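You operate a simulated robot arm through the tools that you are given. There is no shell and no other tool. Be economical: measure what you need, move in short steps, check, and stop when the job is done.

You are at the controls of a simulated robot arm. One attempt, no reset.

JOB
Scrape the glue film off the running press belt until its display shows 0 %.
Fine: use the service panel's keys; scraper on before you start; raise its load only till the film falls, too much tears the belt. Stop, then scraper off and the load knob back to its stop.

The check looks at the end state, three seconds after you hand in, the way a careful person would. Anything else that was tipped, shoved, dropped, spilled or broken makes it a failure.

ROBOT AND FRAMES
A 7-joint arm with a two-finger parallel gripper, fixed in place. Base frame: the origin is at the foot of the arm, x ahead of it, y to its left, z up. Units: m, rad, N and s.
With the tool pointing down near the work surface it reaches from about 0.22 to 0.66 m from the base axis. Its first joint turns from -1.152 to 1.152 rad. Payload 1.57 kg.
The tool frame sits at the grasp point between the pads (the TCP): z along the fingers, y along the line on which they close. The tips reach 0.03 m beyond it. The gripper opens to 0.11 m. The fingers are 0.024 m wide and 0.012 m thick; the gripper's body (0.048 by 0.112 m) begins 0.078 m behind the TCP.
Orientation is that of the tool frame in the base frame, as [roll, pitch, yaw] about the fixed x, y, z axes, in that order (R = Rz(yaw) Ry(pitch) Rx(roll)). With the fingers straight down and closing along the base's y, the tool's x points along the base's -x, its y along +y and its z along -z.

CONTROLS
- The arm moves only by the tool jog_arm. Its arguments are lists of equal length, an entry for each row: "slide": the shift along the tool's x, y, z in units of 25 mm (1.0 is 25 mm), a list of three; "rot": the turn, a rotation vector about the tool's x, y, z in units of 6 degrees (1.0 is 6 degrees), a list of three. In form: {"slide": [[tx, ty, tz], ...], "rot": [[ax, ay, az], ...]}. A call has 1 to 10 rows; each row shifts and turns the commanded pose from where the row before left it, along the tool's axes as they then stand. "grip" is the gripper command, from -1 (fully open) to 1 (shut), values between in proportion, set as the call begins (left out, the last holds). A call with a number of a shift or a turn outside -1 to 1 is refused whole. Each row takes 0.2 s and may step no farther than 0.05 m and 0.15 rad from the row before; otherwise, or with a gripper value out of range, the whole call is refused. Where a pose cannot be reached the arm comes as near as it can. A force on the tool above 40 N (or 10 N above the force at the start of the call, whichever is more), or a blocked arm, ends the call early, and 0.2 s more pass. Each finger travels about 0.108 m/s and halts on what it meets, pressing with about 42 N; the grip force reading is that of the motor and also rises with nothing between the fingers. The clock runs only during rows and for 0.2 s after the last one: add rows that do not move to give the fingers time. It gives the time, the measured TCP pose, the force on the tool (base axes), the opening and the grip force at its end, in the units of the frame above (readings bear some noise), with the torque about the TCP (base axes, N m) and any sound that the robot's microphone picked up.
- Cameras (640 x 400 px; columns grow to the right, rows downward): "scene" is fixed at [0.1824, -0.4149, 1.3973]; the picture's right is [0.65, -0.76, 0.00], its down [-0.51, -0.44, -0.74] and it looks along [0.56, 0.48, -0.67] (base axes); focal length 228 px, centre (320, 200). "wrist" rides on the gripper at [0.07, 0.016, -0.141] in the tool frame; the picture's right is [-0.23, 0.97, 0.00], its down [-0.86, -0.20, -0.48] and it looks along [-0.47, -0.11, 0.88] (tool axes); focal length 222 px, centre (320, 200). There is no depth. A picture from a camera that has moved, and an enlarged one, comes with that camera's place and axes in the base frame and with its lens. The place of the scene camera against the robot may be out by one fixed shift of up to 0.018 m in any direction.
- camera(camera): a new picture of that camera. The clock stands still meanwhile.
- close_up(camera, box): a new picture of the part [left, top, right, bottom] of that camera's present view, enlarged. The clock stands still meanwhile.
- finish_job(): hands the job in; it is judged then, once.

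Work in short steps. Places have to be worked out from the pictures, the camera data and where the tool is seen: move nearer, look again, correct. Check each grasp and each placing, and mend what went wrong. You have 120 turns and 84 pictures in all, those below and enlarged ones among them. Open the gripper and draw the arm clear of the work before you hand the job in, unless the task says otherwise; then end with one line.

The tools are called after ">>>" by a JSON object that holds its "fn" and its "kwargs". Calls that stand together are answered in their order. jog_arm: Moves the arm, as the interface text tells. Its arguments: {"type":"object","properties":{"slide":{"type":"array","items":{"type":"array","items":{"type":"number"}}},"rot":{"type":"array","items":{"type":"array","items":{"type":"number"}}},"grip":{"type":"number"}},"required":["slide","rot"]} The other tools are called the same way: camera (camera) takes a picture; close_up (camera, box) takes an enlarged picture of a part of a camera's view; finish_job () hands the job in.

At the start:

```text
clock: 0.0
tool_pos: [0.46, 0.1471, 1.1985]
tool_rot: [3.139, 0.001, 3.14]
wrist_force: [-0.5, 0.1, -1.4]
wrist_torque: [0.0, 0.01, 0.03]
grip_width: 0.1101
gripper_force: 0.1
```

scene: 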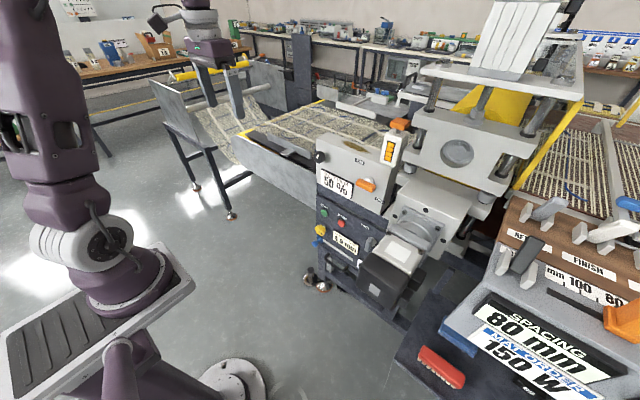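
wrist: 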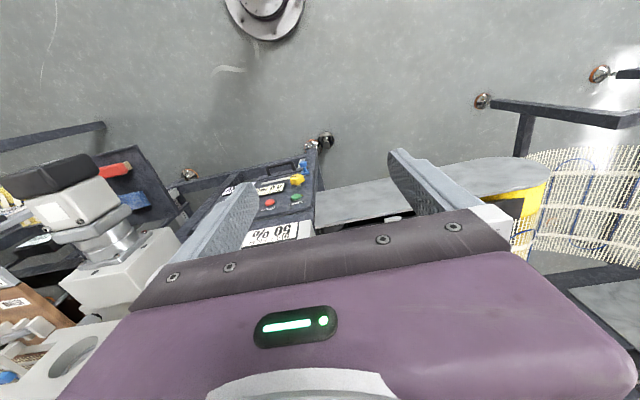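

The panel is in the middle of the scene view, with a 50 % display and several keys. I'll enlarge it to read the controls.

>>> {"fn": "close_up", "kwargs": {"camera": "scene", "box": [290, 110, 450, 210]}}

>>> {"fn": "close_up", "kwargs": {"camera": "scene", "box": [290, 190, 450, 290]}}

>>> {"fn": "close_up", "kwargs": {"camera": "wrist", "box": [160, 120, 352, 240]}}

```text
4.00 times, centred on (370, 160) of scene
camera zoom: at [0.1824, -0.4149, 1.3973], right [0.65, -0.76, 0.0], down [-0.51, -0.44, -0.74], along [0.56, 0.48, -0.67], focal length 911 px, centre (120, 360)
```

zoom: 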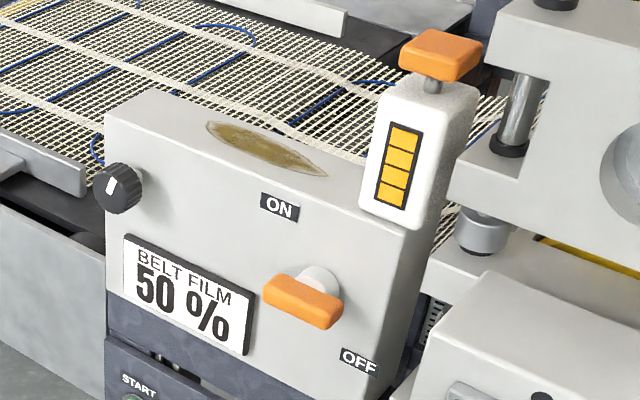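

```text
4.00 times, centred on (370, 240) of scene
camera zoom: at [0.1824, -0.4149, 1.3973], right [0.65, -0.76, 0.0], down [-0.51, -0.44, -0.74], along [0.56, 0.48, -0.67], focal length 911 px, centre (120, 40)
```

zoom: 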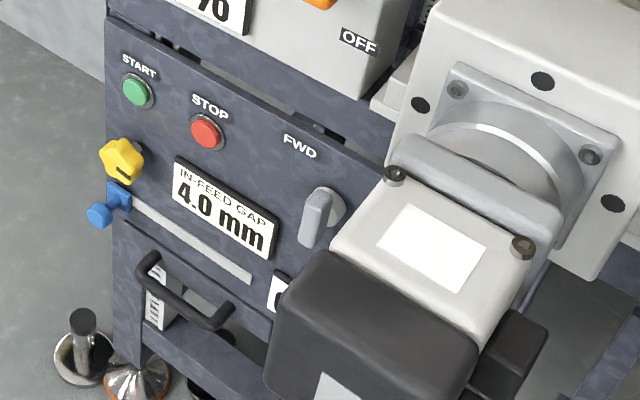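

```text
3.33 times, centred on (256, 180) of wrist
camera zoom: at [0.3889, 0.1634, 1.339], right [0.23, 0.97, 0.0], down [0.86, -0.2, 0.48], along [0.47, -0.11, -0.88], focal length 740 px, centre (533, 267)
```

zoom: 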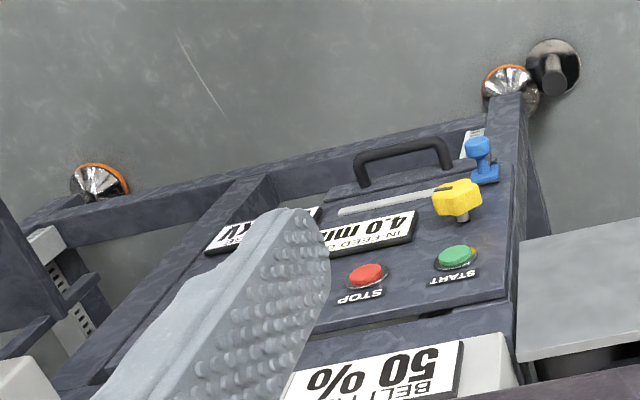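

START and STOP triangulate to about x 0.706, z 0.69, with y +0.01 and -0.08. I'll check the rest of the scene for a separate "service panel" before moving.

>>> {"fn": "close_up", "kwargs": {"camera": "scene", "box": [400, 190, 640, 340]}}

>>> {"fn": "close_up", "kwargs": {"camera": "scene", "box": [310, 195, 390, 245]}}

```text
2.67 times, centred on (520, 265) of scene
camera zoom: at [0.1824, -0.4149, 1.3973], right [0.65, -0.76, 0.0], down [-0.51, -0.44, -0.74], along [0.56, 0.48, -0.67], focal length 608 px, centre (-213, 27)
```

zoom: 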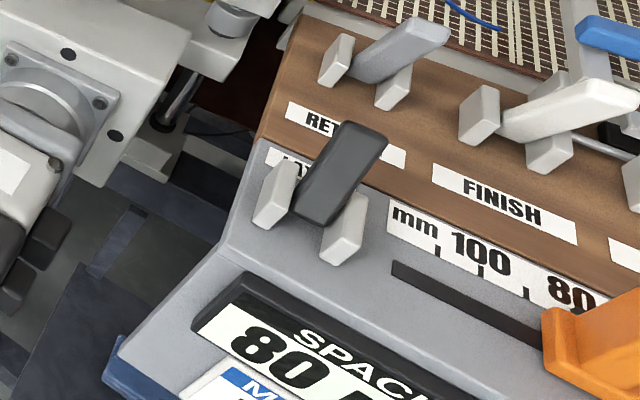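

```text
8.00 times, centred on (350, 220) of scene
camera zoom: at [0.1824, -0.4149, 1.3973], right [0.65, -0.76, 0.0], down [-0.51, -0.44, -0.74], along [0.56, 0.48, -0.67], focal length 1823 px, centre (80, 40)
```

zoom: 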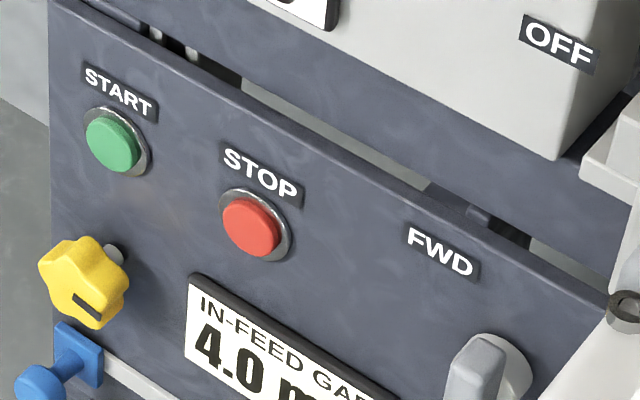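

The other panels belong to a different machine. So the working set is START/STOP on the dark panel, plus the ON/OFF lever and black load knob on the grey scraper box. I'll move down in front of it for a better wrist view.

>>> {"fn": "jog_arm", "kwargs": {"slide": [[0.24, -0.59, 1], [0.24, -0.59, 1], [0.24, -0.59, 1], [0.24, -0.59, 1], [0.24, -0.59, 1], [0.24, -0.59, 1], [0.24, -0.59, 1], [0.24, -0.59, 1], [0.24, -0.59, 1], [0.24, -0.59, 1]], "rot": [[0, 0, 0], [0, 0, 0], [0, 0, 0], [0, 0, 0], [0, 0, 0], [0, 0, 0], [0, 0, 0], [0, 0, 0], [0, 0, 0], [0, 0, 0]], "grip": 1}}

>>> {"fn": "jog_arm", "kwargs": {"slide": [[0, 0, 0], [0, 0, 0], [0, 0, 0], [0, 0, 0], [0, 0, 0], [0, 0, 0], [0, 0, 0], [0, 0, 0]], "rot": [[0, -0.94, 0], [0, -0.94, 0], [0, -0.94, 0], [0, -0.94, 0], [0, -0.94, 0], [0, -0.94, 0], [0, -0.94, 0], [0, -0.94, 0]]}}

>>> {"fn": "camera", "kwargs": {"camera": "wrist"}}

>>> {"fn": "camera", "kwargs": {"camera": "scene"}}

```text
clock: 2.2
tool_pos: [0.3964, -0.0032, 0.9477]
tool_rot: [-3.142, 0.0, 3.141]
wrist_force: [-0.4, -0.5, -0.4]
wrist_torque: [0.03, 0.04, 0.01]
grip_width: 0.0
gripper_force: 21.6
```

```text
clock: 4.0
tool_pos: [0.3984, -0.0022, 0.9486]
tool_rot: [3.141, 0.394, -3.14]
wrist_force: [0.4, 0.7, -0.1]
wrist_torque: [0.02, 0.02, -0.04]
grip_width: 0.0
gripper_force: 21.1
out of reach, approached as far as the arm can: row 5, 6, 7, 8
```

```text
76 pictures are left
camera wrist: at [0.2793, 0.0145, 1.0519], right [0.21, 0.97, 0.09], down [0.61, -0.2, 0.77], along [0.77, -0.11, -0.63], focal length 222 px, centre (320, 200)
```

wrist: 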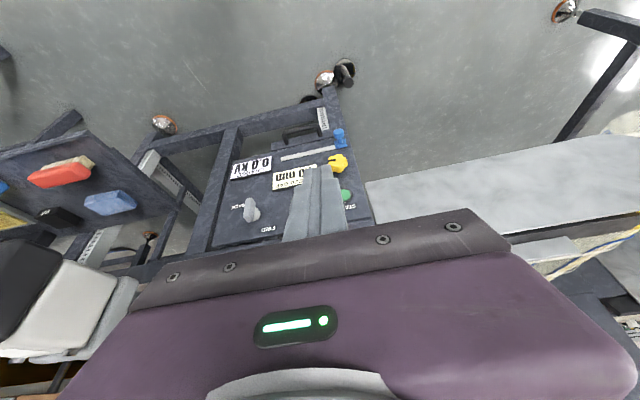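

```text
75 pictures are left
```

scene: 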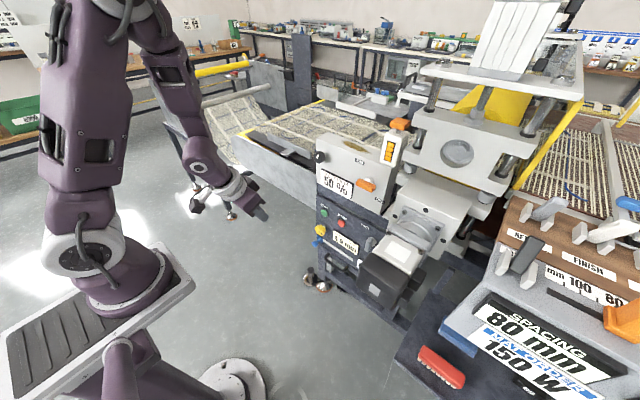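

The tilt stalled at about 23° because the arm is folded too far in. I'll move 0.1 m forward, where there should be more reach, and tilt further.

>>> {"fn": "jog_arm", "kwargs": {"slide": [[-0.92, 0, 0.385], [-0.92, 0, 0.385], [-0.92, 0, 0.385], [-0.92, 0, 0.385], [0, 0, 0], [0, 0, 0], [0, 0, 0], [0, 0, 0]], "rot": [[0, 0, 0], [0, 0, 0], [0, 0, 0], [0, 0, 0], [0, -1, 0], [0, -1, 0], [0, -1, 0], [0, -1, 0]]}}

>>> {"fn": "camera", "kwargs": {"camera": "wrist"}}

```text
clock: 5.8
tool_pos: [0.4987, -0.0011, 0.9483]
tool_rot: [-3.142, 0.813, 3.139]
wrist_force: [0.8, -0.8, 0.0]
wrist_torque: [0.04, 0.0, 0.01]
grip_width: 0.0
gripper_force: 21.2
```

```text
74 pictures are left
camera wrist: at [0.3473, 0.0148, 0.994], right [0.16, 0.97, 0.17], down [0.24, -0.2, 0.95], along [0.96, -0.11, -0.26], focal length 222 px, centre (320, 200)
```

wrist: 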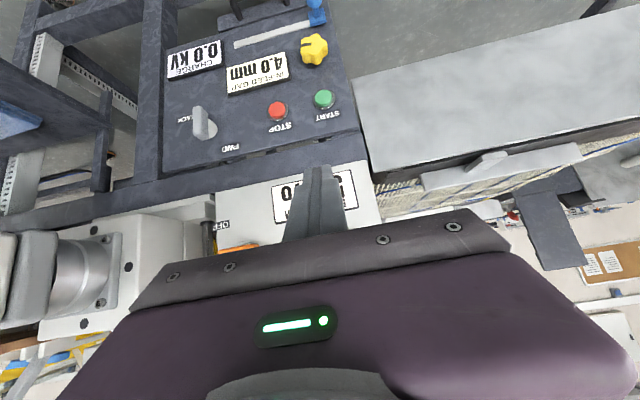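

At this distance the tilt works, now about 47°. The lower panel also has a selector (FWD/BACK) and a CHARGE display. I'll tilt further toward horizontal to see the grey box.

>>> {"fn": "jog_arm", "kwargs": {"slide": [[0, 0, 0], [0, 0, 0], [0, 0, 0], [0, 0, 0], [0, 0, 0], [0, 0, 0], [0, 0, 0]], "rot": [[0, -1, 0], [0, -1, 0], [0, -1, 0], [0, -1, 0], [0, -1, 0], [0, -1, 0], [0, -1, 0]]}}

>>> {"fn": "camera", "kwargs": {"camera": "wrist"}}

```text
clock: 7.4
tool_pos: [0.4976, -0.0009, 0.948]
tool_rot: [-3.141, 0.812, 3.14]
wrist_force: [0.2, 0.1, 0.6]
wrist_torque: [-0.02, 0.0, -0.05]
grip_width: 0.0003
gripper_force: 21.2
out of reach, approached as far as the arm can: row 1, 2, 3, 4, 5, 6, 7
```

```text
73 pictures are left
camera wrist: at [0.3475, 0.0147, 0.994], right [0.16, 0.97, 0.17], down [0.24, -0.2, 0.95], along [0.96, -0.11, -0.27], focal length 222 px, centre (320, 200)
```

wrist: 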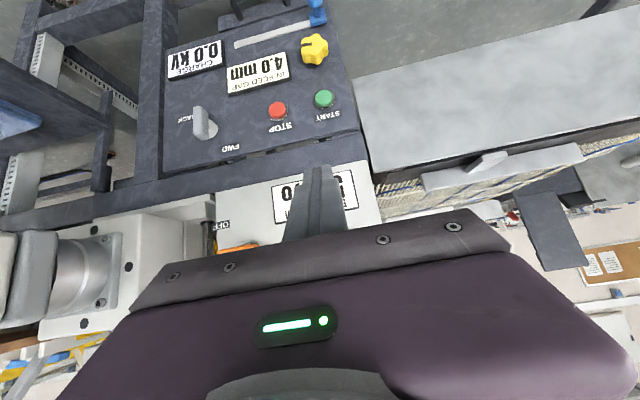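

The tilt is limited to about 47° at this reach. I'll enlarge the scraper lever, load knob and display to understand how they turn.

>>> {"fn": "close_up", "kwargs": {"camera": "scene", "box": [346, 150, 394, 210]}}

>>> {"fn": "close_up", "kwargs": {"camera": "scene", "box": [308, 140, 356, 170]}}

>>> {"fn": "close_up", "kwargs": {"camera": "wrist", "box": [150, 20, 390, 170]}}

```text
6.67 times, centred on (370, 180) of scene
camera zoom: at [0.1824, -0.4149, 1.3973], right [0.65, -0.76, 0.0], down [-0.51, -0.44, -0.74], along [0.56, 0.48, -0.67], focal length 1519 px, centre (-13, 333)
```

zoom: 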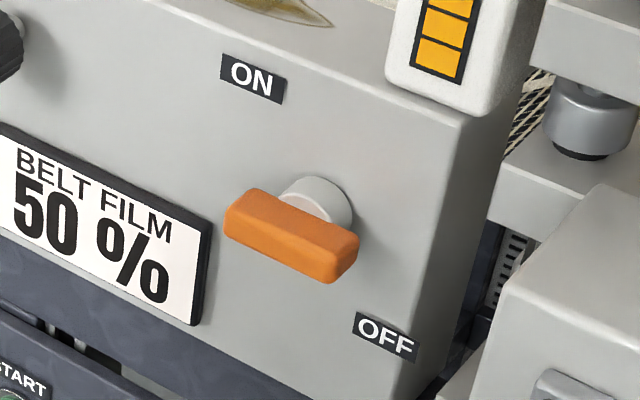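

```text
13.33 times, centred on (332, 155) of scene
camera zoom: at [0.1824, -0.4149, 1.3973], right [0.65, -0.76, 0.0], down [-0.51, -0.44, -0.74], along [0.56, 0.48, -0.67], focal length 3038 px, centre (160, 800)
```

zoom: 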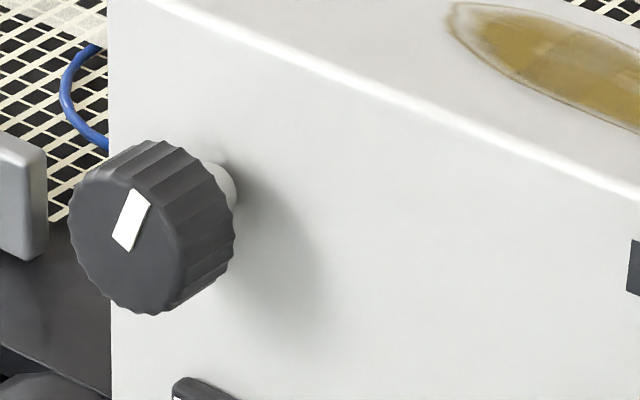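

```text
2.67 times, centred on (270, 95) of wrist
camera zoom: at [0.3475, 0.0147, 0.994], right [0.16, 0.97, 0.17], down [0.24, -0.2, 0.95], along [0.96, -0.11, -0.27], focal length 592 px, centre (453, 480)
```

zoom: 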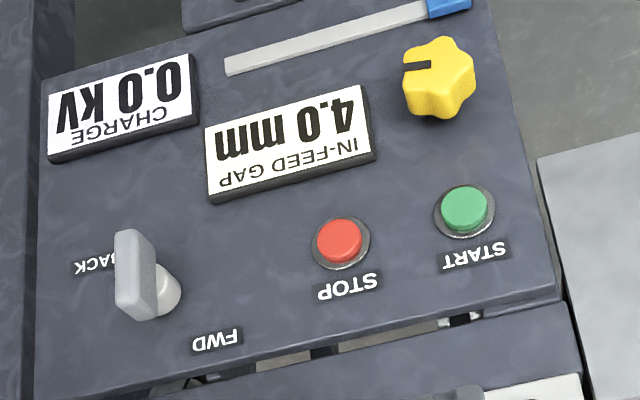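

The lever is a horizontal bar, which should mean OFF, since both labels sit symmetrically about a 0–90° swing. The load knob is black with a white pointer near the top. To grasp them I need the tool horizontal, so I'll move farther out, where the wrist should be able to tilt more.

>>> {"fn": "jog_arm", "kwargs": {"slide": [[-0.7, 0, 0.443], [-0.7, 0, 0.443], [-0.7, 0, 0.443], [-0.7, 0, 0.443], [0, 0, 0], [0, 0, 0], [0, 0, 0], [0, 0, 0], [0, 0, 0], [0, 0, 0]], "rot": [[0, 0, 0], [0, 0, 0], [0, 0, 0], [0, 0, 0], [0, -1, 0], [0, -1, 0], [0, -1, 0], [0, -1, 0], [0, -1, 0], [0, -1, 0]]}}

>>> {"fn": "camera", "kwargs": {"camera": "wrist"}}

```text
clock: 9.6
tool_pos: [0.579, -0.0004, 0.9674]
tool_rot: [3.137, 1.44, 3.139]
wrist_force: [0.0, -0.7, 0.3]
wrist_torque: [0.02, 0.02, 0.0]
grip_width: 0.0002
gripper_force: 21.0
```

```text
69 pictures are left
camera wrist: at [0.4293, 0.0161, 0.9172], right [0.03, 0.97, 0.23], down [-0.36, -0.2, 0.91], along [0.93, -0.11, 0.35], focal length 222 px, centre (320, 200)
```

wrist: 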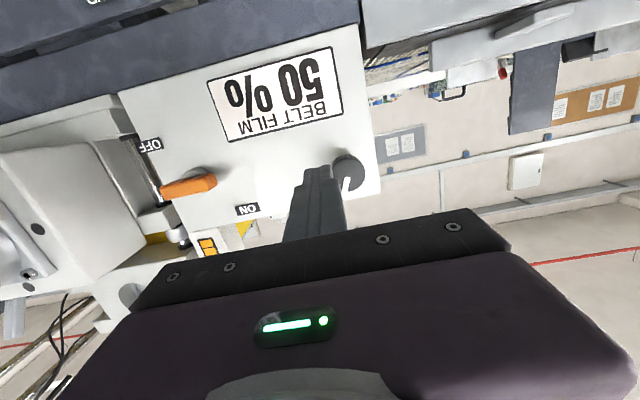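

Tool is now near horizontal and the face looks vertical at x≈0.715. The lever is at about (0.685, -0.167, 0.958) and the knob at about (0.69, 0.03, 0.99). I'll level the tool, line up with the lever standing off, then roll +90° with the gripper opened partway.

>>> {"fn": "jog_arm", "kwargs": {"slide": [[0, 0, 0], [0, 0, 0], [0, -0.96, 0], [0, -0.96, 0], [0.1, -0.96, 0], [0.1, -0.96, 0], [0.1, -0.96, 0], [0.1, -0.96, 0], [0, -0.96, 0]], "rot": [[0, -0.62, 0], [0, -0.62, 0], [0, 0, 0], [0, 0, 0], [0, 0, 0], [0, 0, 0], [0, 0, 0], [0, 0, 0], [0, 0, 0]], "grip": 0}}

>>> {"fn": "jog_arm", "kwargs": {"slide": [[0, 0, 0], [0, 0, 0], [0, 0, 0], [0, 0, 0], [0, 0, 0], [0, 0, 0], [0, 0, 0], [0, 0, 0]], "rot": [[0, 0, 1], [0, 0, 1], [0, 0, 1], [0, 0, 1], [0, 0, 1], [0, 0, 1], [0, 0, 1], [0, 0, 1]]}}

>>> {"fn": "jog_arm", "kwargs": {"slide": [[0, 0, 0], [0, 0, 0], [0, 0, 0], [0, 0, 0], [0, 0, 0], [0, 0, 0], [0, 0, 0]], "rot": [[0, 0, 1], [0, 0, 1], [0, 0, 1], [0, 0, 1], [0, 0, 1], [0, 0, 1], [0, 0, 1]]}}

>>> {"fn": "camera", "kwargs": {"camera": "wrist"}}

>>> {"fn": "camera", "kwargs": {"camera": "scene"}}

```text
clock: 11.6
tool_pos: [0.5793, -0.1711, 0.9586]
tool_rot: [2.155, 1.568, 2.154]
wrist_force: [0.3, 0.2, 0.0]
wrist_torque: [0.0, 0.01, 0.03]
grip_width: 0.0549
gripper_force: 0.0
out of reach, approached as far as the arm can: row 2
```

```text
clock: 13.4
tool_pos: [0.5805, -0.1697, 0.9582]
tool_rot: [1.571, 0.731, 1.571]
wrist_force: [-0.7, -0.4, 0.2]
wrist_torque: [0.05, 0.01, -0.01]
grip_width: 0.055
gripper_force: 0.0
```

```text
clock: 15.0
tool_pos: [0.5795, -0.1682, 0.958]
tool_rot: [1.569, -0.003, 1.572]
wrist_force: [0.0, -0.2, -0.2]
wrist_torque: [0.02, 0.04, 0.02]
grip_width: 0.0548
gripper_force: 0.1
```

```text
68 pictures are left
camera wrist: at [0.4375, -0.0992, 0.9738], right [0.0, -0.23, 0.97], down [-0.48, -0.85, -0.2], along [0.88, -0.47, -0.11], focal length 222 px, centre (320, 200)
```

wrist: 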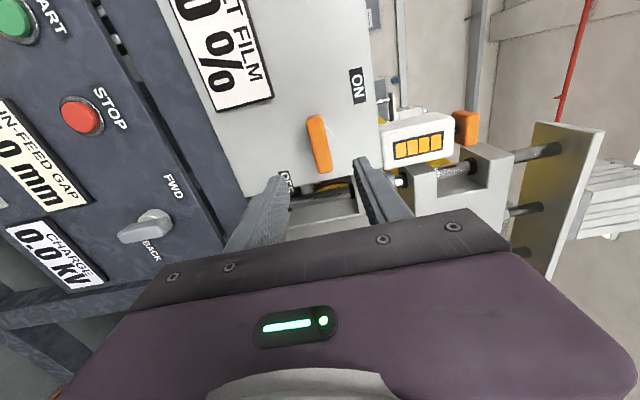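

```text
67 pictures are left
```

scene: 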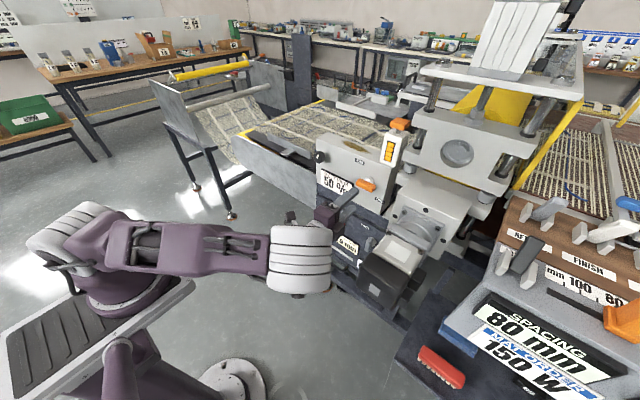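

The wrist view confirms the bar at about (0.685, -0.163, 0.959), right between the fingers. I'll advance 85 mm so the tips straddle it without touching the face.

>>> {"fn": "jog_arm", "kwargs": {"slide": [[0.04, 0, 0.85], [0.04, 0, 0.85], [0.04, 0, 0.85], [0.04, 0, 0.85]], "rot": [[0, 0, 0], [0, 0, 0], [0, 0, 0], [0, 0, 0]]}}

>>> {"fn": "camera", "kwargs": {"camera": "wrist"}}

>>> {"fn": "close_up", "kwargs": {"camera": "scene", "box": [306, 140, 402, 215]}}

```text
clock: 16.0
tool_pos: [0.6636, -0.1637, 0.9575]
tool_rot: [1.571, 0.0, 1.572]
wrist_force: [0.4, 0.8, 0.4]
wrist_torque: [0.03, -0.05, 0.01]
grip_width: 0.055
gripper_force: 0.0
```

```text
66 pictures are left
camera wrist: at [0.5215, -0.0944, 0.9729], right [0.0, -0.23, 0.97], down [-0.48, -0.86, -0.2], along [0.88, -0.47, -0.11], focal length 222 px, centre (320, 200)
```

wrist: 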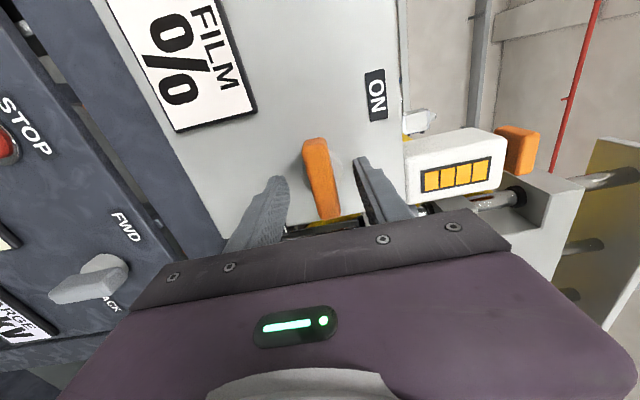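

```text
5.33 times, centred on (354, 178) of scene
camera zoom: at [0.1824, -0.4149, 1.3973], right [0.65, -0.76, 0.0], down [-0.51, -0.44, -0.74], along [0.56, 0.48, -0.67], focal length 1215 px, centre (139, 320)
```

zoom: 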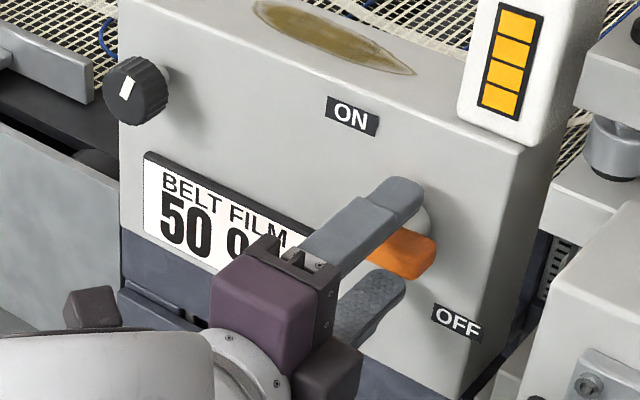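

The fingers straddle the bar about its hub. I'll close on it.

>>> {"fn": "jog_arm", "kwargs": {"slide": [[0, 0, 0], [0, 0, 0], [0, 0, 0]], "rot": [[0, 0, 0], [0, 0, 0], [0, 0, 0]], "grip": 1}}

```text
clock: 16.8
tool_pos: [0.6641, -0.1638, 0.9591]
tool_rot: [1.565, 0.003, 1.572]
wrist_force: [0.8, 0.5, 29.2]
wrist_torque: [0.26, 0.46, 0.01]
grip_width: 0.0177
gripper_force: 33.4
```

Gripped at 17.7 mm, but there is about 29 N upward, so my centre is about 2 mm low. I'll relax upward, then start turning −z (counter-clockwise as seen from the front).

>>> {"fn": "jog_arm", "kwargs": {"slide": [[0, 0.07, 0], [0, 0, 0], [0, 0, 0]], "rot": [[0, 0, 0], [0, 0, -0.7], [0, 0, -0.7]]}}

```text
clock: 17.6
tool_pos: [0.6645, -0.1647, 0.9608]
tool_rot: [1.57, 0.147, 1.568]
wrist_force: [0.4, -7.4, 27.2]
wrist_torque: [1.23, 0.09, 0.48]
grip_width: 0.0212
gripper_force: 34.8
```

The grip widened and torque rose to 1.2 N·m, so the bar may not be turning yet. I'll recentre upward a little more and turn slightly further to see if it gives.

>>> {"fn": "jog_arm", "kwargs": {"slide": [[0, 0.08, 0], [0, 0, 0], [0, 0, 0]], "rot": [[0, 0, 0], [0, 0, -0.5], [0, 0, -0.5]]}}

>>> {"fn": "close_up", "kwargs": {"camera": "scene", "box": [346, 150, 402, 215]}}

```text
clock: 18.4
tool_pos: [0.6634, -0.1633, 0.9612]
tool_rot: [1.576, 0.248, 1.571]
wrist_force: [-3.2, -6.1, 1.4]
wrist_torque: [1.38, -1.05, -1.06]
grip_width: 0.0243
gripper_force: 35.8
```

```text
6.15 times, centred on (374, 182) of scene
camera zoom: at [0.1823, -0.4151, 1.3972], right [0.65, -0.76, 0.0], down [-0.51, -0.44, -0.74], along [0.56, 0.48, -0.67], focal length 1402 px, centre (-12, 308)
```

zoom: 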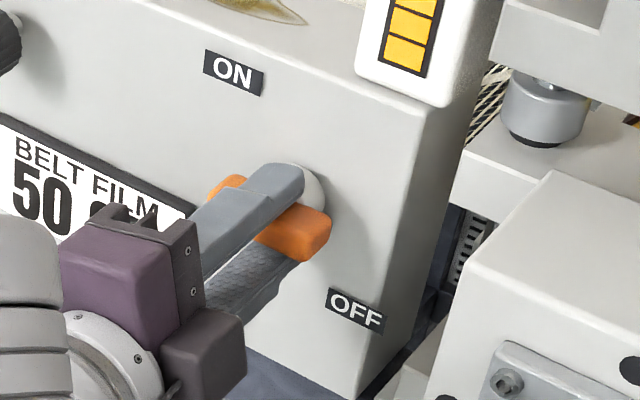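

The bar has not moved counter-clockwise against 1.4 N·m. I'll undo that and try the other direction gently.

>>> {"fn": "jog_arm", "kwargs": {"slide": [[0, 0, 0], [0, 0, 0], [0, 0, 0], [0, 0, 0], [0, 0, 0], [0, 0, 0]], "rot": [[0, 0, 0.8], [0, 0, 0.8], [0, 0, 0.8], [0, 0, 0.6], [0, 0, 0.6], [0, 0, 0.6]]}}

>>> {"fn": "close_up", "kwargs": {"camera": "scene", "box": [346, 150, 402, 215]}}

```text
clock: 19.8
tool_pos: [0.6634, -0.1634, 0.96]
tool_rot: [1.578, -0.193, 1.572]
wrist_force: [-7.6, 6.1, -33.1]
wrist_torque: [-0.16, -0.39, 0.06]
grip_width: 0.0181
gripper_force: 32.0
```

```text
6.15 times, centred on (374, 182) of scene
camera zoom: at [0.1829, -0.4149, 1.3972], right [0.65, -0.76, 0.0], down [-0.51, -0.44, -0.74], along [0.56, 0.48, -0.67], focal length 1402 px, centre (-12, 308)
```

zoom: 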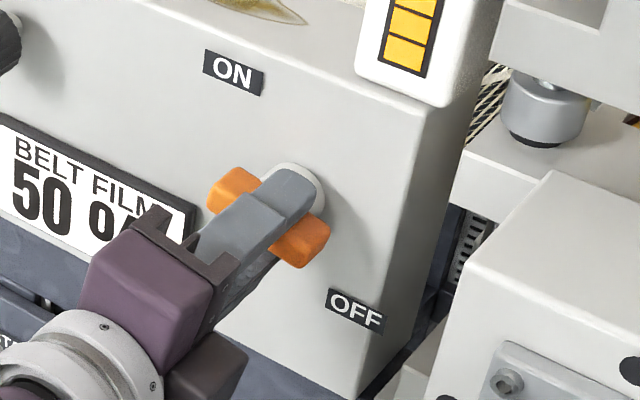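

Clockwise works: the bar followed by about 11°. I'll drop about 2.5 mm to relieve the force and continue clockwise.

>>> {"fn": "jog_arm", "kwargs": {"slide": [[0, -0.1, 0], [0, 0, 0], [0, 0, 0], [0, 0, 0], [0, 0, 0]], "rot": [[0, 0, 0], [0, 0, 0.9], [0, 0, 0.9], [0, 0, 0.9], [0, 0, 0.9]]}}

```text
clock: 21.0
tool_pos: [0.6646, -0.1621, 0.9568]
tool_rot: [1.576, -0.569, 1.571]
wrist_force: [-25.1, 14.5, -25.1]
wrist_torque: [-0.11, -0.38, 0.06]
grip_width: 0.0179
gripper_force: 32.6
```

It's turning smoothly with the grip steady at 17.9 mm. I'll relieve the side forces and keep turning.

>>> {"fn": "jog_arm", "kwargs": {"slide": [[0, -0.1, -0.08], [0, 0, 0], [0, 0, 0], [0, 0, 0], [0, 0, 0]], "rot": [[0, 0, 0], [0, 0, 0.9], [0, 0, 0.9], [0, 0, 0.9], [0, 0, 0.9]]}}

```text
clock: 22.2
tool_pos: [0.6628, -0.162, 0.9582]
tool_rot: [1.567, -0.943, 1.576]
wrist_force: [28.5, 11.7, -10.5]
wrist_torque: [-0.06, 0.05, 0.09]
grip_width: 0.0181
gripper_force: 32.3
```

54° turned. I'll continue to about 86° with small relief.

>>> {"fn": "jog_arm", "kwargs": {"slide": [[0, -0.05, 0.04], [0, 0, 0], [0, 0, 0], [0, 0, 0], [0, 0, 0], [0, 0, 0], [0, 0, 0]], "rot": [[0, 0, 0], [0, 0, 0.9], [0, 0, 0.9], [0, 0, 0.9], [0, 0, 0.9], [0, 0, 0.9], [0, 0, 0.7]]}}

>>> {"fn": "close_up", "kwargs": {"camera": "scene", "box": [306, 140, 402, 215]}}

```text
clock: 23.8
tool_pos: [0.6632, -0.1595, 0.9575]
tool_rot: [1.547, -1.488, 1.597]
wrist_force: [5.0, 14.7, 12.6]
wrist_torque: [0.02, -0.09, -0.24]
grip_width: 0.0178
gripper_force: 32.7
```

```text
5.33 times, centred on (354, 178) of scene
camera zoom: at [0.1823, -0.4144, 1.3974], right [0.65, -0.76, 0.0], down [-0.51, -0.44, -0.74], along [0.56, 0.48, -0.67], focal length 1215 px, centre (139, 320)
```

zoom: 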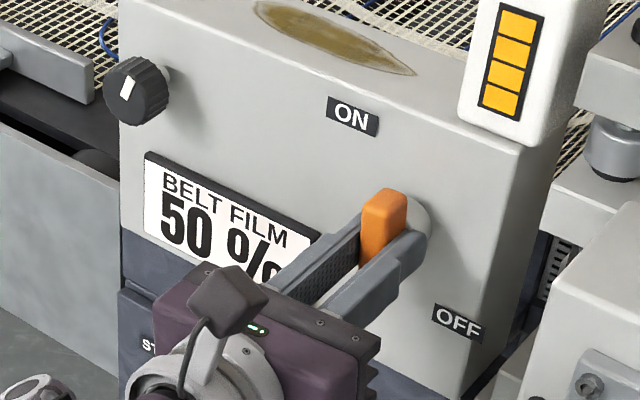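

The bar is nearly vertical. I'll turn slightly more to feel for the end stop.

>>> {"fn": "jog_arm", "kwargs": {"slide": [[0, 0, 0], [0, 0, 0]], "rot": [[0, 0, 0.8], [0, 0, 0.7]]}}

```text
clock: 24.4
tool_pos: [0.6627, -0.1598, 0.9559]
tool_rot: [-1.589, -1.497, -1.55]
wrist_force: [1.4, 19.9, 5.3]
wrist_torque: [-0.99, -0.92, -0.17]
grip_width: 0.0194
gripper_force: 33.4
```

The stop is reached at 90°, so the scraper should be ON. I'll release, back off and look.

>>> {"fn": "jog_arm", "kwargs": {"slide": [[0, 0, 0], [0, 0, 0], [0, 0, -0.9], [0, 0, -0.9], [0, 0, -0.9], [0, 0, -0.9]], "rot": [[0, 0, -0.5], [0, 0, 0], [0, 0, 0], [0, 0, 0], [0, 0, 0], [0, 0, 0]], "grip": 0}}

>>> {"fn": "camera", "kwargs": {"camera": "wrist"}}

>>> {"fn": "camera", "kwargs": {"camera": "scene"}}

```text
clock: 25.8
tool_pos: [0.5727, -0.1635, 0.958]
tool_rot: [-1.553, -1.55, -1.589]
wrist_force: [0.8, -0.3, 0.3]
wrist_torque: [-0.01, 0.0, 0.02]
grip_width: 0.0551
gripper_force: 0.1
```

```text
61 pictures are left
camera wrist: at [0.4315, -0.1813, 1.0252], right [0.0, -0.97, -0.25], down [-0.48, 0.22, -0.85], along [0.88, 0.12, -0.46], focal length 222 px, centre (320, 200)
```

wrist: 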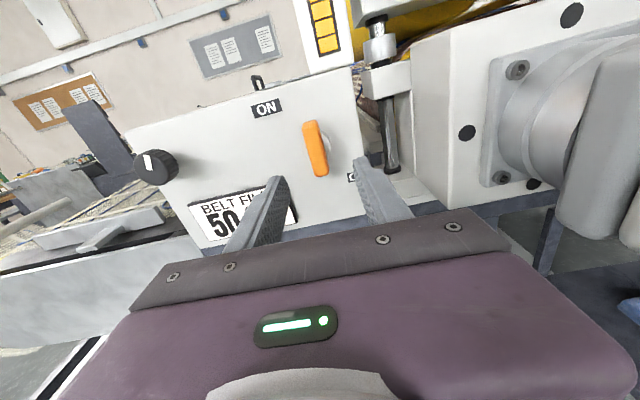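

```text
60 pictures are left
```

scene: 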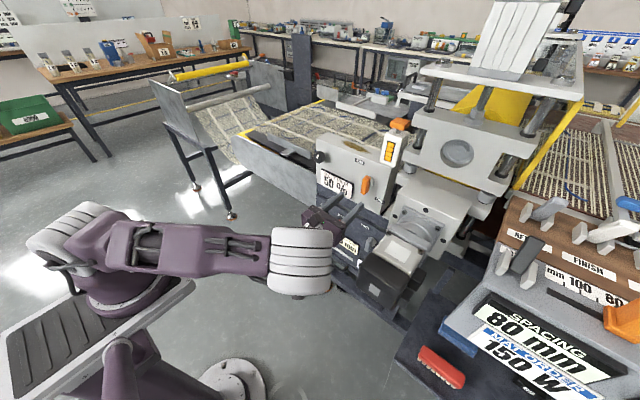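

The lever shows ON, and the picture is upright at this roll. Two wrist rays put the knob face at (0.680, 0.030, 0.987). Next I'll move to START with the fingers shut.

>>> {"fn": "jog_arm", "kwargs": {"slide": [[-1, -0.7, 0], [-1, -0.7, 0], [-1, -0.7, 0], [-1, -0.7, 0], [-1, -0.7, 0], [-1, -0.7, 0], [-1, -0.7, 0], [-1, -0.7, 0], [-1, -0.7, 0], [-1, -0.7, 0]], "rot": [[0, 0, 0], [0, 0, 0], [0, 0, 0], [0, 0, 0], [0, 0, 0], [0, 0, 0], [0, 0, 0], [0, 0, 0], [0, 0, 0], [0, 0, 0]], "grip": 1}}

>>> {"fn": "camera", "kwargs": {"camera": "wrist"}}

```text
clock: 28.0
tool_pos: [0.5775, 0.0188, 0.7118]
tool_rot: [-1.456, -1.55, -1.686]
wrist_force: [-0.2, -0.4, -0.6]
wrist_torque: [0.03, -0.07, 0.02]
grip_width: 0.0
gripper_force: 21.8
```

```text
59 pictures are left
camera wrist: at [0.4354, 0.0008, 0.7798], right [0.0, -0.97, -0.25], down [-0.48, 0.22, -0.85], along [0.88, 0.12, -0.46], focal length 222 px, centre (320, 200)
```

wrist: 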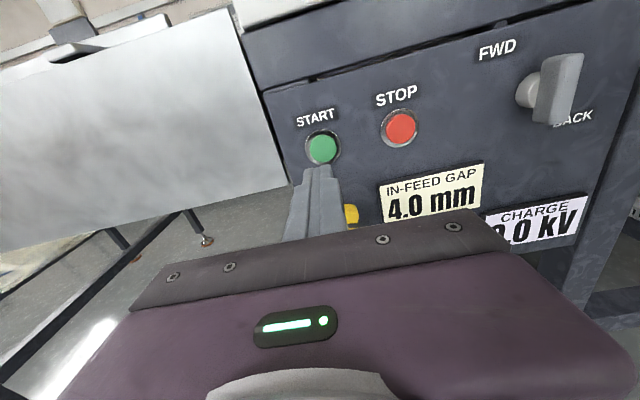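

START sits at about (0.70, 0.016, 0.710), directly ahead of the fingertips. I'll align and approach to about 5 mm short.

>>> {"fn": "jog_arm", "kwargs": {"slide": [[-0.07, 0.1, 0.85], [0, 0, 0.85], [0, 0, 0.85], [0, 0, 0.85]], "rot": [[0, 0, 0], [0, 0, 0], [0, 0, 0], [0, 0, 0]]}}

>>> {"fn": "camera", "kwargs": {"camera": "wrist"}}

>>> {"fn": "close_up", "kwargs": {"camera": "scene", "box": [306, 180, 370, 240]}}

```text
clock: 29.0
tool_pos: [0.6575, 0.0145, 0.7061]
tool_rot: [-1.59, -1.549, -1.55]
wrist_force: [-0.1, -0.2, 0.7]
wrist_torque: [-0.01, 0.02, 0.03]
grip_width: 0.0002
gripper_force: 21.0
```

```text
58 pictures are left
camera wrist: at [0.5168, -0.004, 0.7755], right [0.0, -0.97, -0.25], down [-0.48, 0.22, -0.85], along [0.88, 0.12, -0.46], focal length 222 px, centre (320, 200)
```

wrist: 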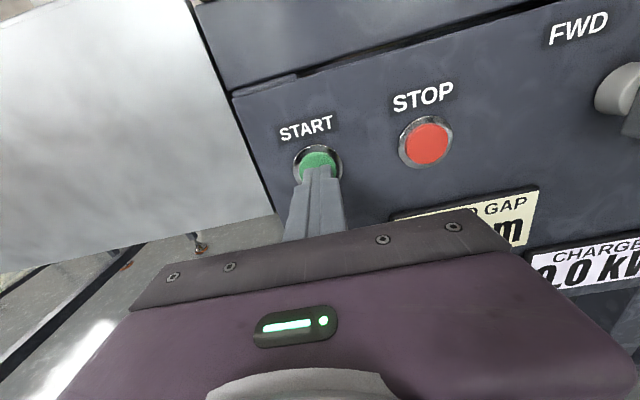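

```text
6.67 times, centred on (338, 210) of scene
camera zoom: at [0.1824, -0.4149, 1.3973], right [0.65, -0.76, 0.0], down [-0.51, -0.44, -0.74], along [0.56, 0.48, -0.67], focal length 1519 px, centre (200, 133)
```

zoom: 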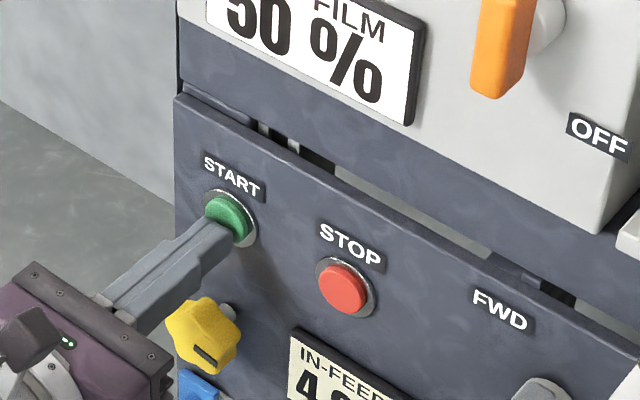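

Aligned, and slightly low. I'll raise 3 mm and press in small steps, watching the force.

>>> {"fn": "jog_arm", "kwargs": {"slide": [[0.12, 0, 0.15], [0, 0, 0.15], [0, 0, 0.15]], "rot": [[0, 0, 0], [0, 0, 0], [0, 0, 0]]}}

```text
clock: 29.8
tool_pos: [0.6686, 0.0146, 0.7097]
tool_rot: [-1.616, -1.552, -1.528]
wrist_force: [-20.5, -5.6, 2.5]
wrist_torque: [0.0, -0.07, -0.13]
grip_width: 0.0
gripper_force: 20.8
heard: click
```

Click heard. I'll back off and check the display and the belt.

>>> {"fn": "jog_arm", "kwargs": {"slide": [[0, 0, -0.6], [0, 0, -1], [0, 0, -1]], "rot": [[0, 0, 0], [0, 0, 0], [0, 0, 0]]}}

>>> {"fn": "close_up", "kwargs": {"camera": "scene", "box": [240, 90, 432, 210]}}

```text
clock: 30.6
tool_pos: [0.6033, 0.0178, 0.7116]
tool_rot: [-1.526, -1.55, -1.616]
wrist_force: [-0.1, 0.0, -0.8]
wrist_torque: [0.0, 0.0, 0.02]
grip_width: 0.0
gripper_force: 21.2
```

```text
3.33 times, centred on (336, 150) of scene
camera zoom: at [0.1824, -0.4149, 1.3973], right [0.65, -0.76, 0.0], down [-0.51, -0.44, -0.74], along [0.56, 0.48, -0.67], focal length 760 px, centre (267, 367)
```

zoom: 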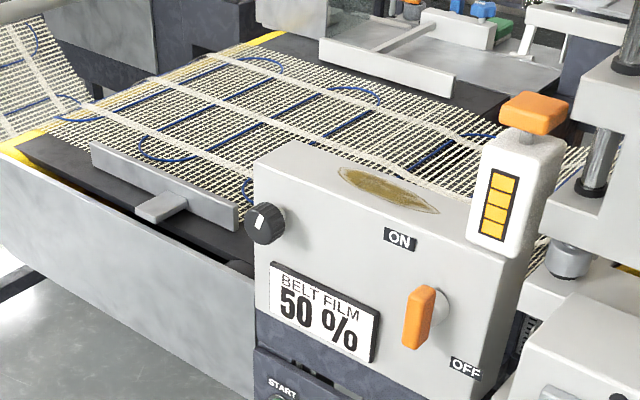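

The display still shows 50 %, as expected with no load applied. I'll go to the load knob at standoff and roll back 90° to have turning range both ways.

>>> {"fn": "jog_arm", "kwargs": {"slide": [[1, -0.06, -0.05], [1, -0.06, -0.05], [1, -0.06, -0.05], [1, -0.06, -0.05], [1, -0.06, -0.05], [1, -0.06, -0.05], [1, -0.06, -0.05], [1, -0.06, -0.05], [1, -0.06, -0.05], [1, -0.06, -0.05]], "rot": [[0, 0, 0], [0, 0, 0], [0, 0, 0], [0, 0, 0], [0, 0, 0], [0, 0, 0], [0, 0, 0], [0, 0, 0], [0, 0, 0], [0, 0, 0]], "grip": 0.1}}

>>> {"fn": "jog_arm", "kwargs": {"slide": [[1, 0, 0], [0.1, 0, 0], [0, 0, 0], [0, 0, 0], [0, 0, 0], [0, 0, 0], [0, 0, 0], [0, 0, 0], [0, 0, 0], [0, 0, 0]], "rot": [[0, 0, 0], [0, 0, 0], [0, 0, -1], [0, 0, -1], [0, 0, -1], [0, 0, -1], [0, 0, -1], [0, 0, -1], [0, 0, -1], [0, 0, -1]]}}

>>> {"fn": "jog_arm", "kwargs": {"slide": [[0, 0, 0], [0, 0, 0], [0, 0, 0], [0, 0, 0], [0, 0, 0], [0, 0, 0], [0, 0, 0]], "rot": [[0, 0, -1], [0, 0, -1], [0, 0, -1], [0, 0, -1], [0, 0, -1], [0, 0, -1], [0, 0, -1]]}}

>>> {"fn": "camera", "kwargs": {"camera": "wrist"}}

>>> {"fn": "close_up", "kwargs": {"camera": "scene", "box": [240, 90, 432, 210]}}

```text
clock: 32.8
tool_pos: [0.5927, 0.0237, 0.9623]
tool_rot: [-1.54, -1.551, -1.601]
wrist_force: [0.7, -0.5, -0.1]
wrist_torque: [0.02, 0.0, -0.01]
grip_width: 0.0494
gripper_force: 0.1
```

```text
clock: 35.0
tool_pos: [0.5923, 0.0245, 0.9894]
tool_rot: [1.571, -0.753, 1.571]
wrist_force: [-0.1, 0.0, -1.2]
wrist_torque: [0.03, 0.02, 0.0]
grip_width: 0.0493
gripper_force: 0.0
```

```text
clock: 36.6
tool_pos: [0.5929, 0.0265, 0.9911]
tool_rot: [1.571, -0.02, 1.571]
wrist_force: [-0.4, 0.4, 0.7]
wrist_torque: [0.04, 0.05, 0.0]
grip_width: 0.0494
gripper_force: 0.0
```

```text
55 pictures are left
camera wrist: at [0.4507, 0.0948, 1.0073], right [0.0, -0.25, 0.97], down [-0.48, -0.85, -0.22], along [0.88, -0.46, -0.12], focal length 222 px, centre (320, 200)
```

wrist: 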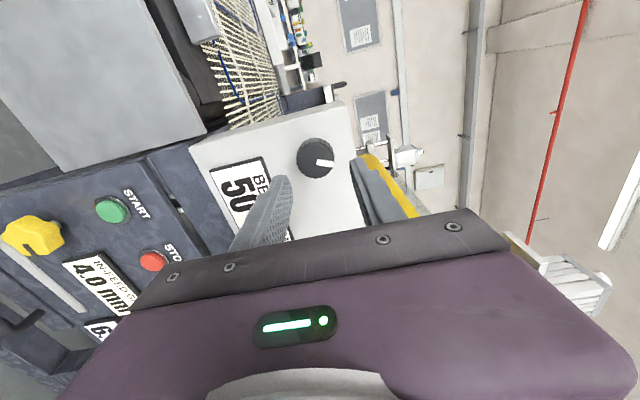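

```text
3.33 times, centred on (336, 150) of scene
camera zoom: at [0.1824, -0.4149, 1.3973], right [0.65, -0.76, 0.0], down [-0.51, -0.44, -0.74], along [0.56, 0.48, -0.67], focal length 760 px, centre (267, 367)
```

zoom: 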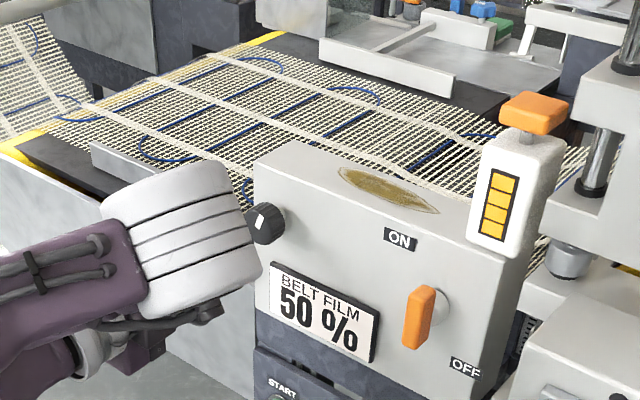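

The knob face is at about (0.68, 0.028, 0.986), roughly 38 mm across, and between the open fingers. I'll correct 4 mm downward and advance 75 mm.

>>> {"fn": "jog_arm", "kwargs": {"slide": [[0.04, -0.17, 0], [0, 0, 0.8], [0, 0, 0.8], [0, 0, 0.8], [0, 0, 0.5]], "rot": [[0, 0, 0], [0, 0, 0], [0, 0, 0], [0, 0, 0], [0, 0, 0]]}}

>>> {"fn": "camera", "kwargs": {"camera": "wrist"}}

>>> {"fn": "close_up", "kwargs": {"camera": "scene", "box": [280, 120, 376, 195]}}

```text
clock: 37.8
tool_pos: [0.6638, 0.027, 0.9853]
tool_rot: [1.57, -0.02, 1.572]
wrist_force: [-0.7, -0.3, -0.6]
wrist_torque: [0.01, -0.02, -0.03]
grip_width: 0.0497
gripper_force: 0.1
```

```text
53 pictures are left
camera wrist: at [0.5213, 0.095, 1.0022], right [0.0, -0.25, 0.97], down [-0.48, -0.85, -0.22], along [0.88, -0.46, -0.12], focal length 222 px, centre (320, 200)
```

wrist: 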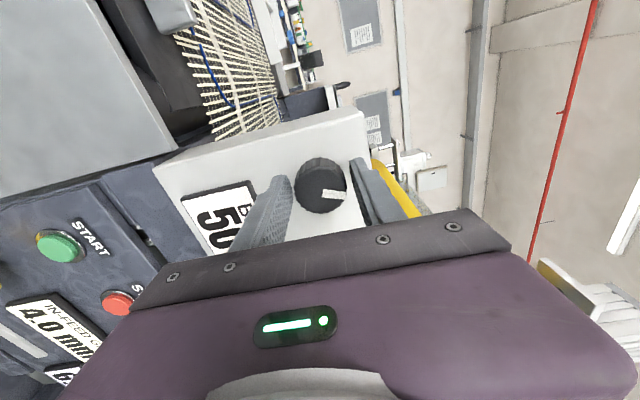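

```text
5.33 times, centred on (328, 158) of scene
camera zoom: at [0.1824, -0.4149, 1.3973], right [0.65, -0.76, 0.0], down [-0.51, -0.44, -0.74], along [0.56, 0.48, -0.67], focal length 1215 px, centre (277, 427)
```

zoom: 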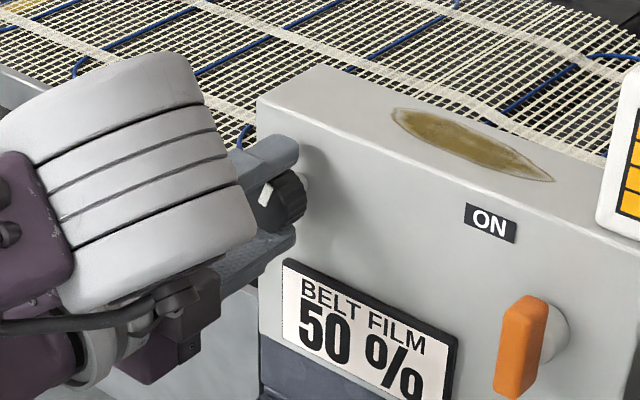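

Fingers are centred on the knob. I'll close on it.

>>> {"fn": "jog_arm", "kwargs": {"slide": [[0, 0, 0], [0, 0, 0], [0, 0, 0]], "rot": [[0, 0, 0], [0, 0, 0], [0, 0, 0]], "grip": 1}}

```text
clock: 38.6
tool_pos: [0.6634, 0.0269, 0.9844]
tool_rot: [1.57, -0.021, 1.571]
wrist_force: [7.1, -0.1, 0.3]
wrist_torque: [0.01, 0.08, 0.07]
grip_width: 0.0393
gripper_force: 44.4
```

Clean grip at 39 mm with hardly any side force. I'll turn clockwise by about 10° and check torque and display.

>>> {"fn": "jog_arm", "kwargs": {"slide": [[0, 0, 0], [0, 0, 0], [0, 0, 0]], "rot": [[0, 0, 0.6], [0, 0, 0.6], [0, 0, 0.5]]}}

>>> {"fn": "close_up", "kwargs": {"camera": "scene", "box": [280, 120, 376, 195]}}

```text
clock: 39.4
tool_pos: [0.6638, 0.0246, 0.984]
tool_rot: [1.571, -0.201, 1.568]
wrist_force: [-30.7, -6.7, 7.9]
wrist_torque: [-0.04, -0.26, -0.45]
grip_width: 0.0393
gripper_force: 44.4
```

```text
5.33 times, centred on (328, 158) of scene
camera zoom: at [0.1814, -0.4151, 1.3973], right [0.65, -0.76, 0.0], down [-0.51, -0.44, -0.74], along [0.56, 0.48, -0.67], focal length 1215 px, centre (277, 427)
```

zoom: 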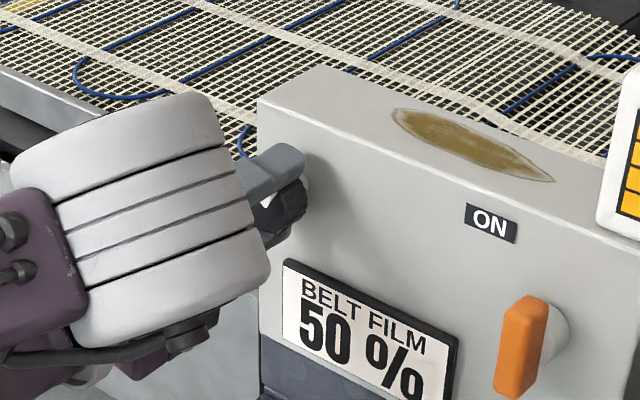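

The knob turns freely clockwise (only 0.04 N·m). I'll ease back axially and turn 10° more, with a short wait.

>>> {"fn": "jog_arm", "kwargs": {"slide": [[0, 0, -0.06], [0, 0, 0], [0, 0, 0], [0, 0, 0], [0, 0, 0]], "rot": [[0, 0, 0], [0, 0, 0.8], [0, 0, 0.8], [0, 0, 0], [0, 0, 0]]}}

>>> {"fn": "camera", "kwargs": {"camera": "wrist"}}

```text
clock: 40.6
tool_pos: [0.6627, 0.0261, 0.9859]
tool_rot: [1.57, -0.367, 1.57]
wrist_force: [-7.3, -7.5, -2.7]
wrist_torque: [0.01, -0.22, 0.57]
grip_width: 0.039
gripper_force: 44.7
```

```text
50 pictures are left
camera wrist: at [0.5215, 0.0849, 1.0251], right [0.0, -0.56, 0.83], down [-0.48, -0.73, -0.49], along [0.88, -0.4, -0.27], focal length 222 px, centre (320, 200)
```

wrist: 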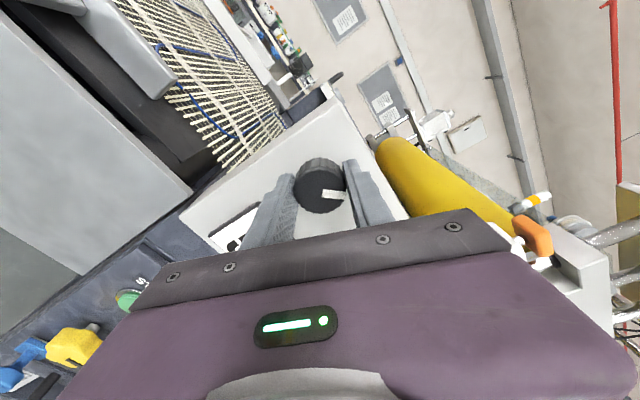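

The pointer follows the gripper, so the knob has turned about 20°. I'll turn 12° more and check the display.

>>> {"fn": "jog_arm", "kwargs": {"slide": [[0, 0, 0], [0, 0, 0], [0, 0, 0], [0, 0, 0], [0, 0, 0]], "rot": [[0, 0, 0.7], [0, 0, 0.7], [0, 0, 0.6], [0, 0, 0], [0, 0, 0]]}}

>>> {"fn": "close_up", "kwargs": {"camera": "scene", "box": [310, 100, 438, 180]}}

```text
clock: 41.9
tool_pos: [0.6641, 0.0259, 0.9856]
tool_rot: [1.568, -0.579, 1.571]
wrist_force: [-24.8, -4.3, 7.0]
wrist_torque: [0.01, -0.22, 0.08]
grip_width: 0.0389
gripper_force: 44.8
stopped in row 5: the force on the tool passed its limit at 40 N (the readings are from after the stop); the commanded pose is now the measured one
```

```text
5.00 times, centred on (374, 140) of scene
camera zoom: at [0.1816, -0.415, 1.3973], right [0.65, -0.76, 0.0], down [-0.51, -0.44, -0.74], along [0.56, 0.48, -0.67], focal length 1139 px, centre (50, 500)
```

zoom: 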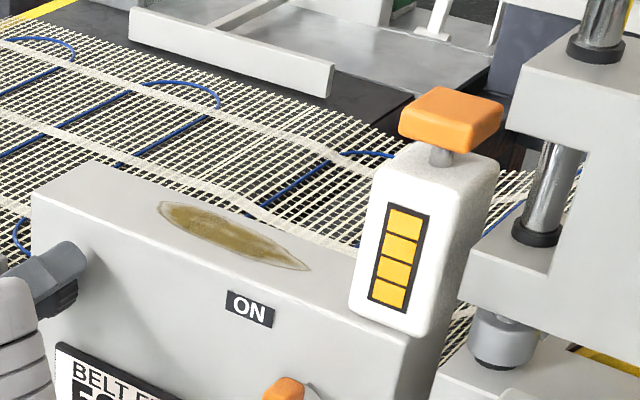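

>>> {"fn": "close_up", "kwargs": {"camera": "scene", "box": [310, 155, 374, 255]}}

```text
4.00 times, centred on (342, 205) of scene
camera zoom: at [0.1816, -0.415, 1.3973], right [0.65, -0.76, 0.0], down [-0.51, -0.44, -0.74], along [0.56, 0.48, -0.67], focal length 911 px, centre (232, 180)
```

zoom: 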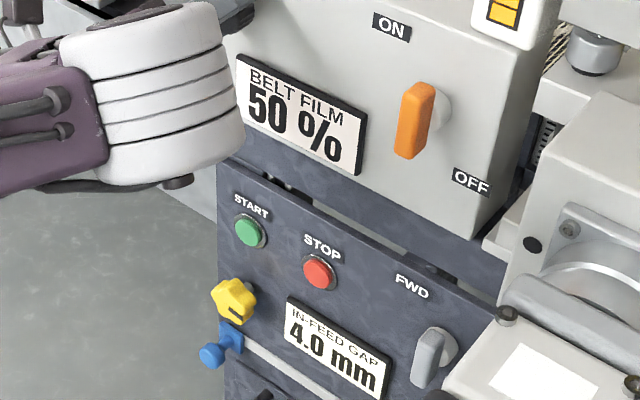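

The display still shows 50 % at about 32°. I'll relax axially and continue in 12° steps.

>>> {"fn": "jog_arm", "kwargs": {"slide": [[0, 0, -0.06], [0, 0, 0], [0, 0, 0], [0, 0, 0]], "rot": [[0, 0, 0], [0, 0, 0.7], [0, 0, 0.7], [0, 0, 0.6]]}}

>>> {"fn": "jog_arm", "kwargs": {"slide": [[0, 0, 0], [0, 0, 0], [0, 0, 0], [0, 0, 0]], "rot": [[0, 0, 0], [0, 0, 0], [0, 0, 0], [0, 0, 0]]}}

>>> {"fn": "close_up", "kwargs": {"camera": "scene", "box": [310, 155, 374, 255]}}

```text
clock: 42.9
tool_pos: [0.6632, 0.0263, 0.9849]
tool_rot: [1.564, -0.789, 1.575]
wrist_force: [18.3, -5.2, 11.2]
wrist_torque: [-0.05, 0.33, -0.2]
grip_width: 0.0389
gripper_force: 44.4
```

```text
clock: 43.9
tool_pos: [0.6639, 0.0261, 0.9853]
tool_rot: [1.564, -0.787, 1.575]
wrist_force: [29.1, -9.5, 18.1]
wrist_torque: [-0.01, -0.01, 0.18]
grip_width: 0.0391
gripper_force: 44.3
```

```text
4.00 times, centred on (342, 205) of scene
camera zoom: at [0.1828, -0.4152, 1.3971], right [0.65, -0.76, 0.0], down [-0.51, -0.44, -0.74], along [0.56, 0.48, -0.67], focal length 911 px, centre (232, 180)
```

zoom: 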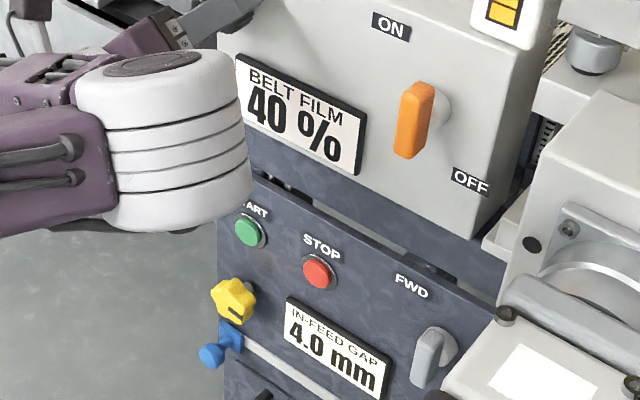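

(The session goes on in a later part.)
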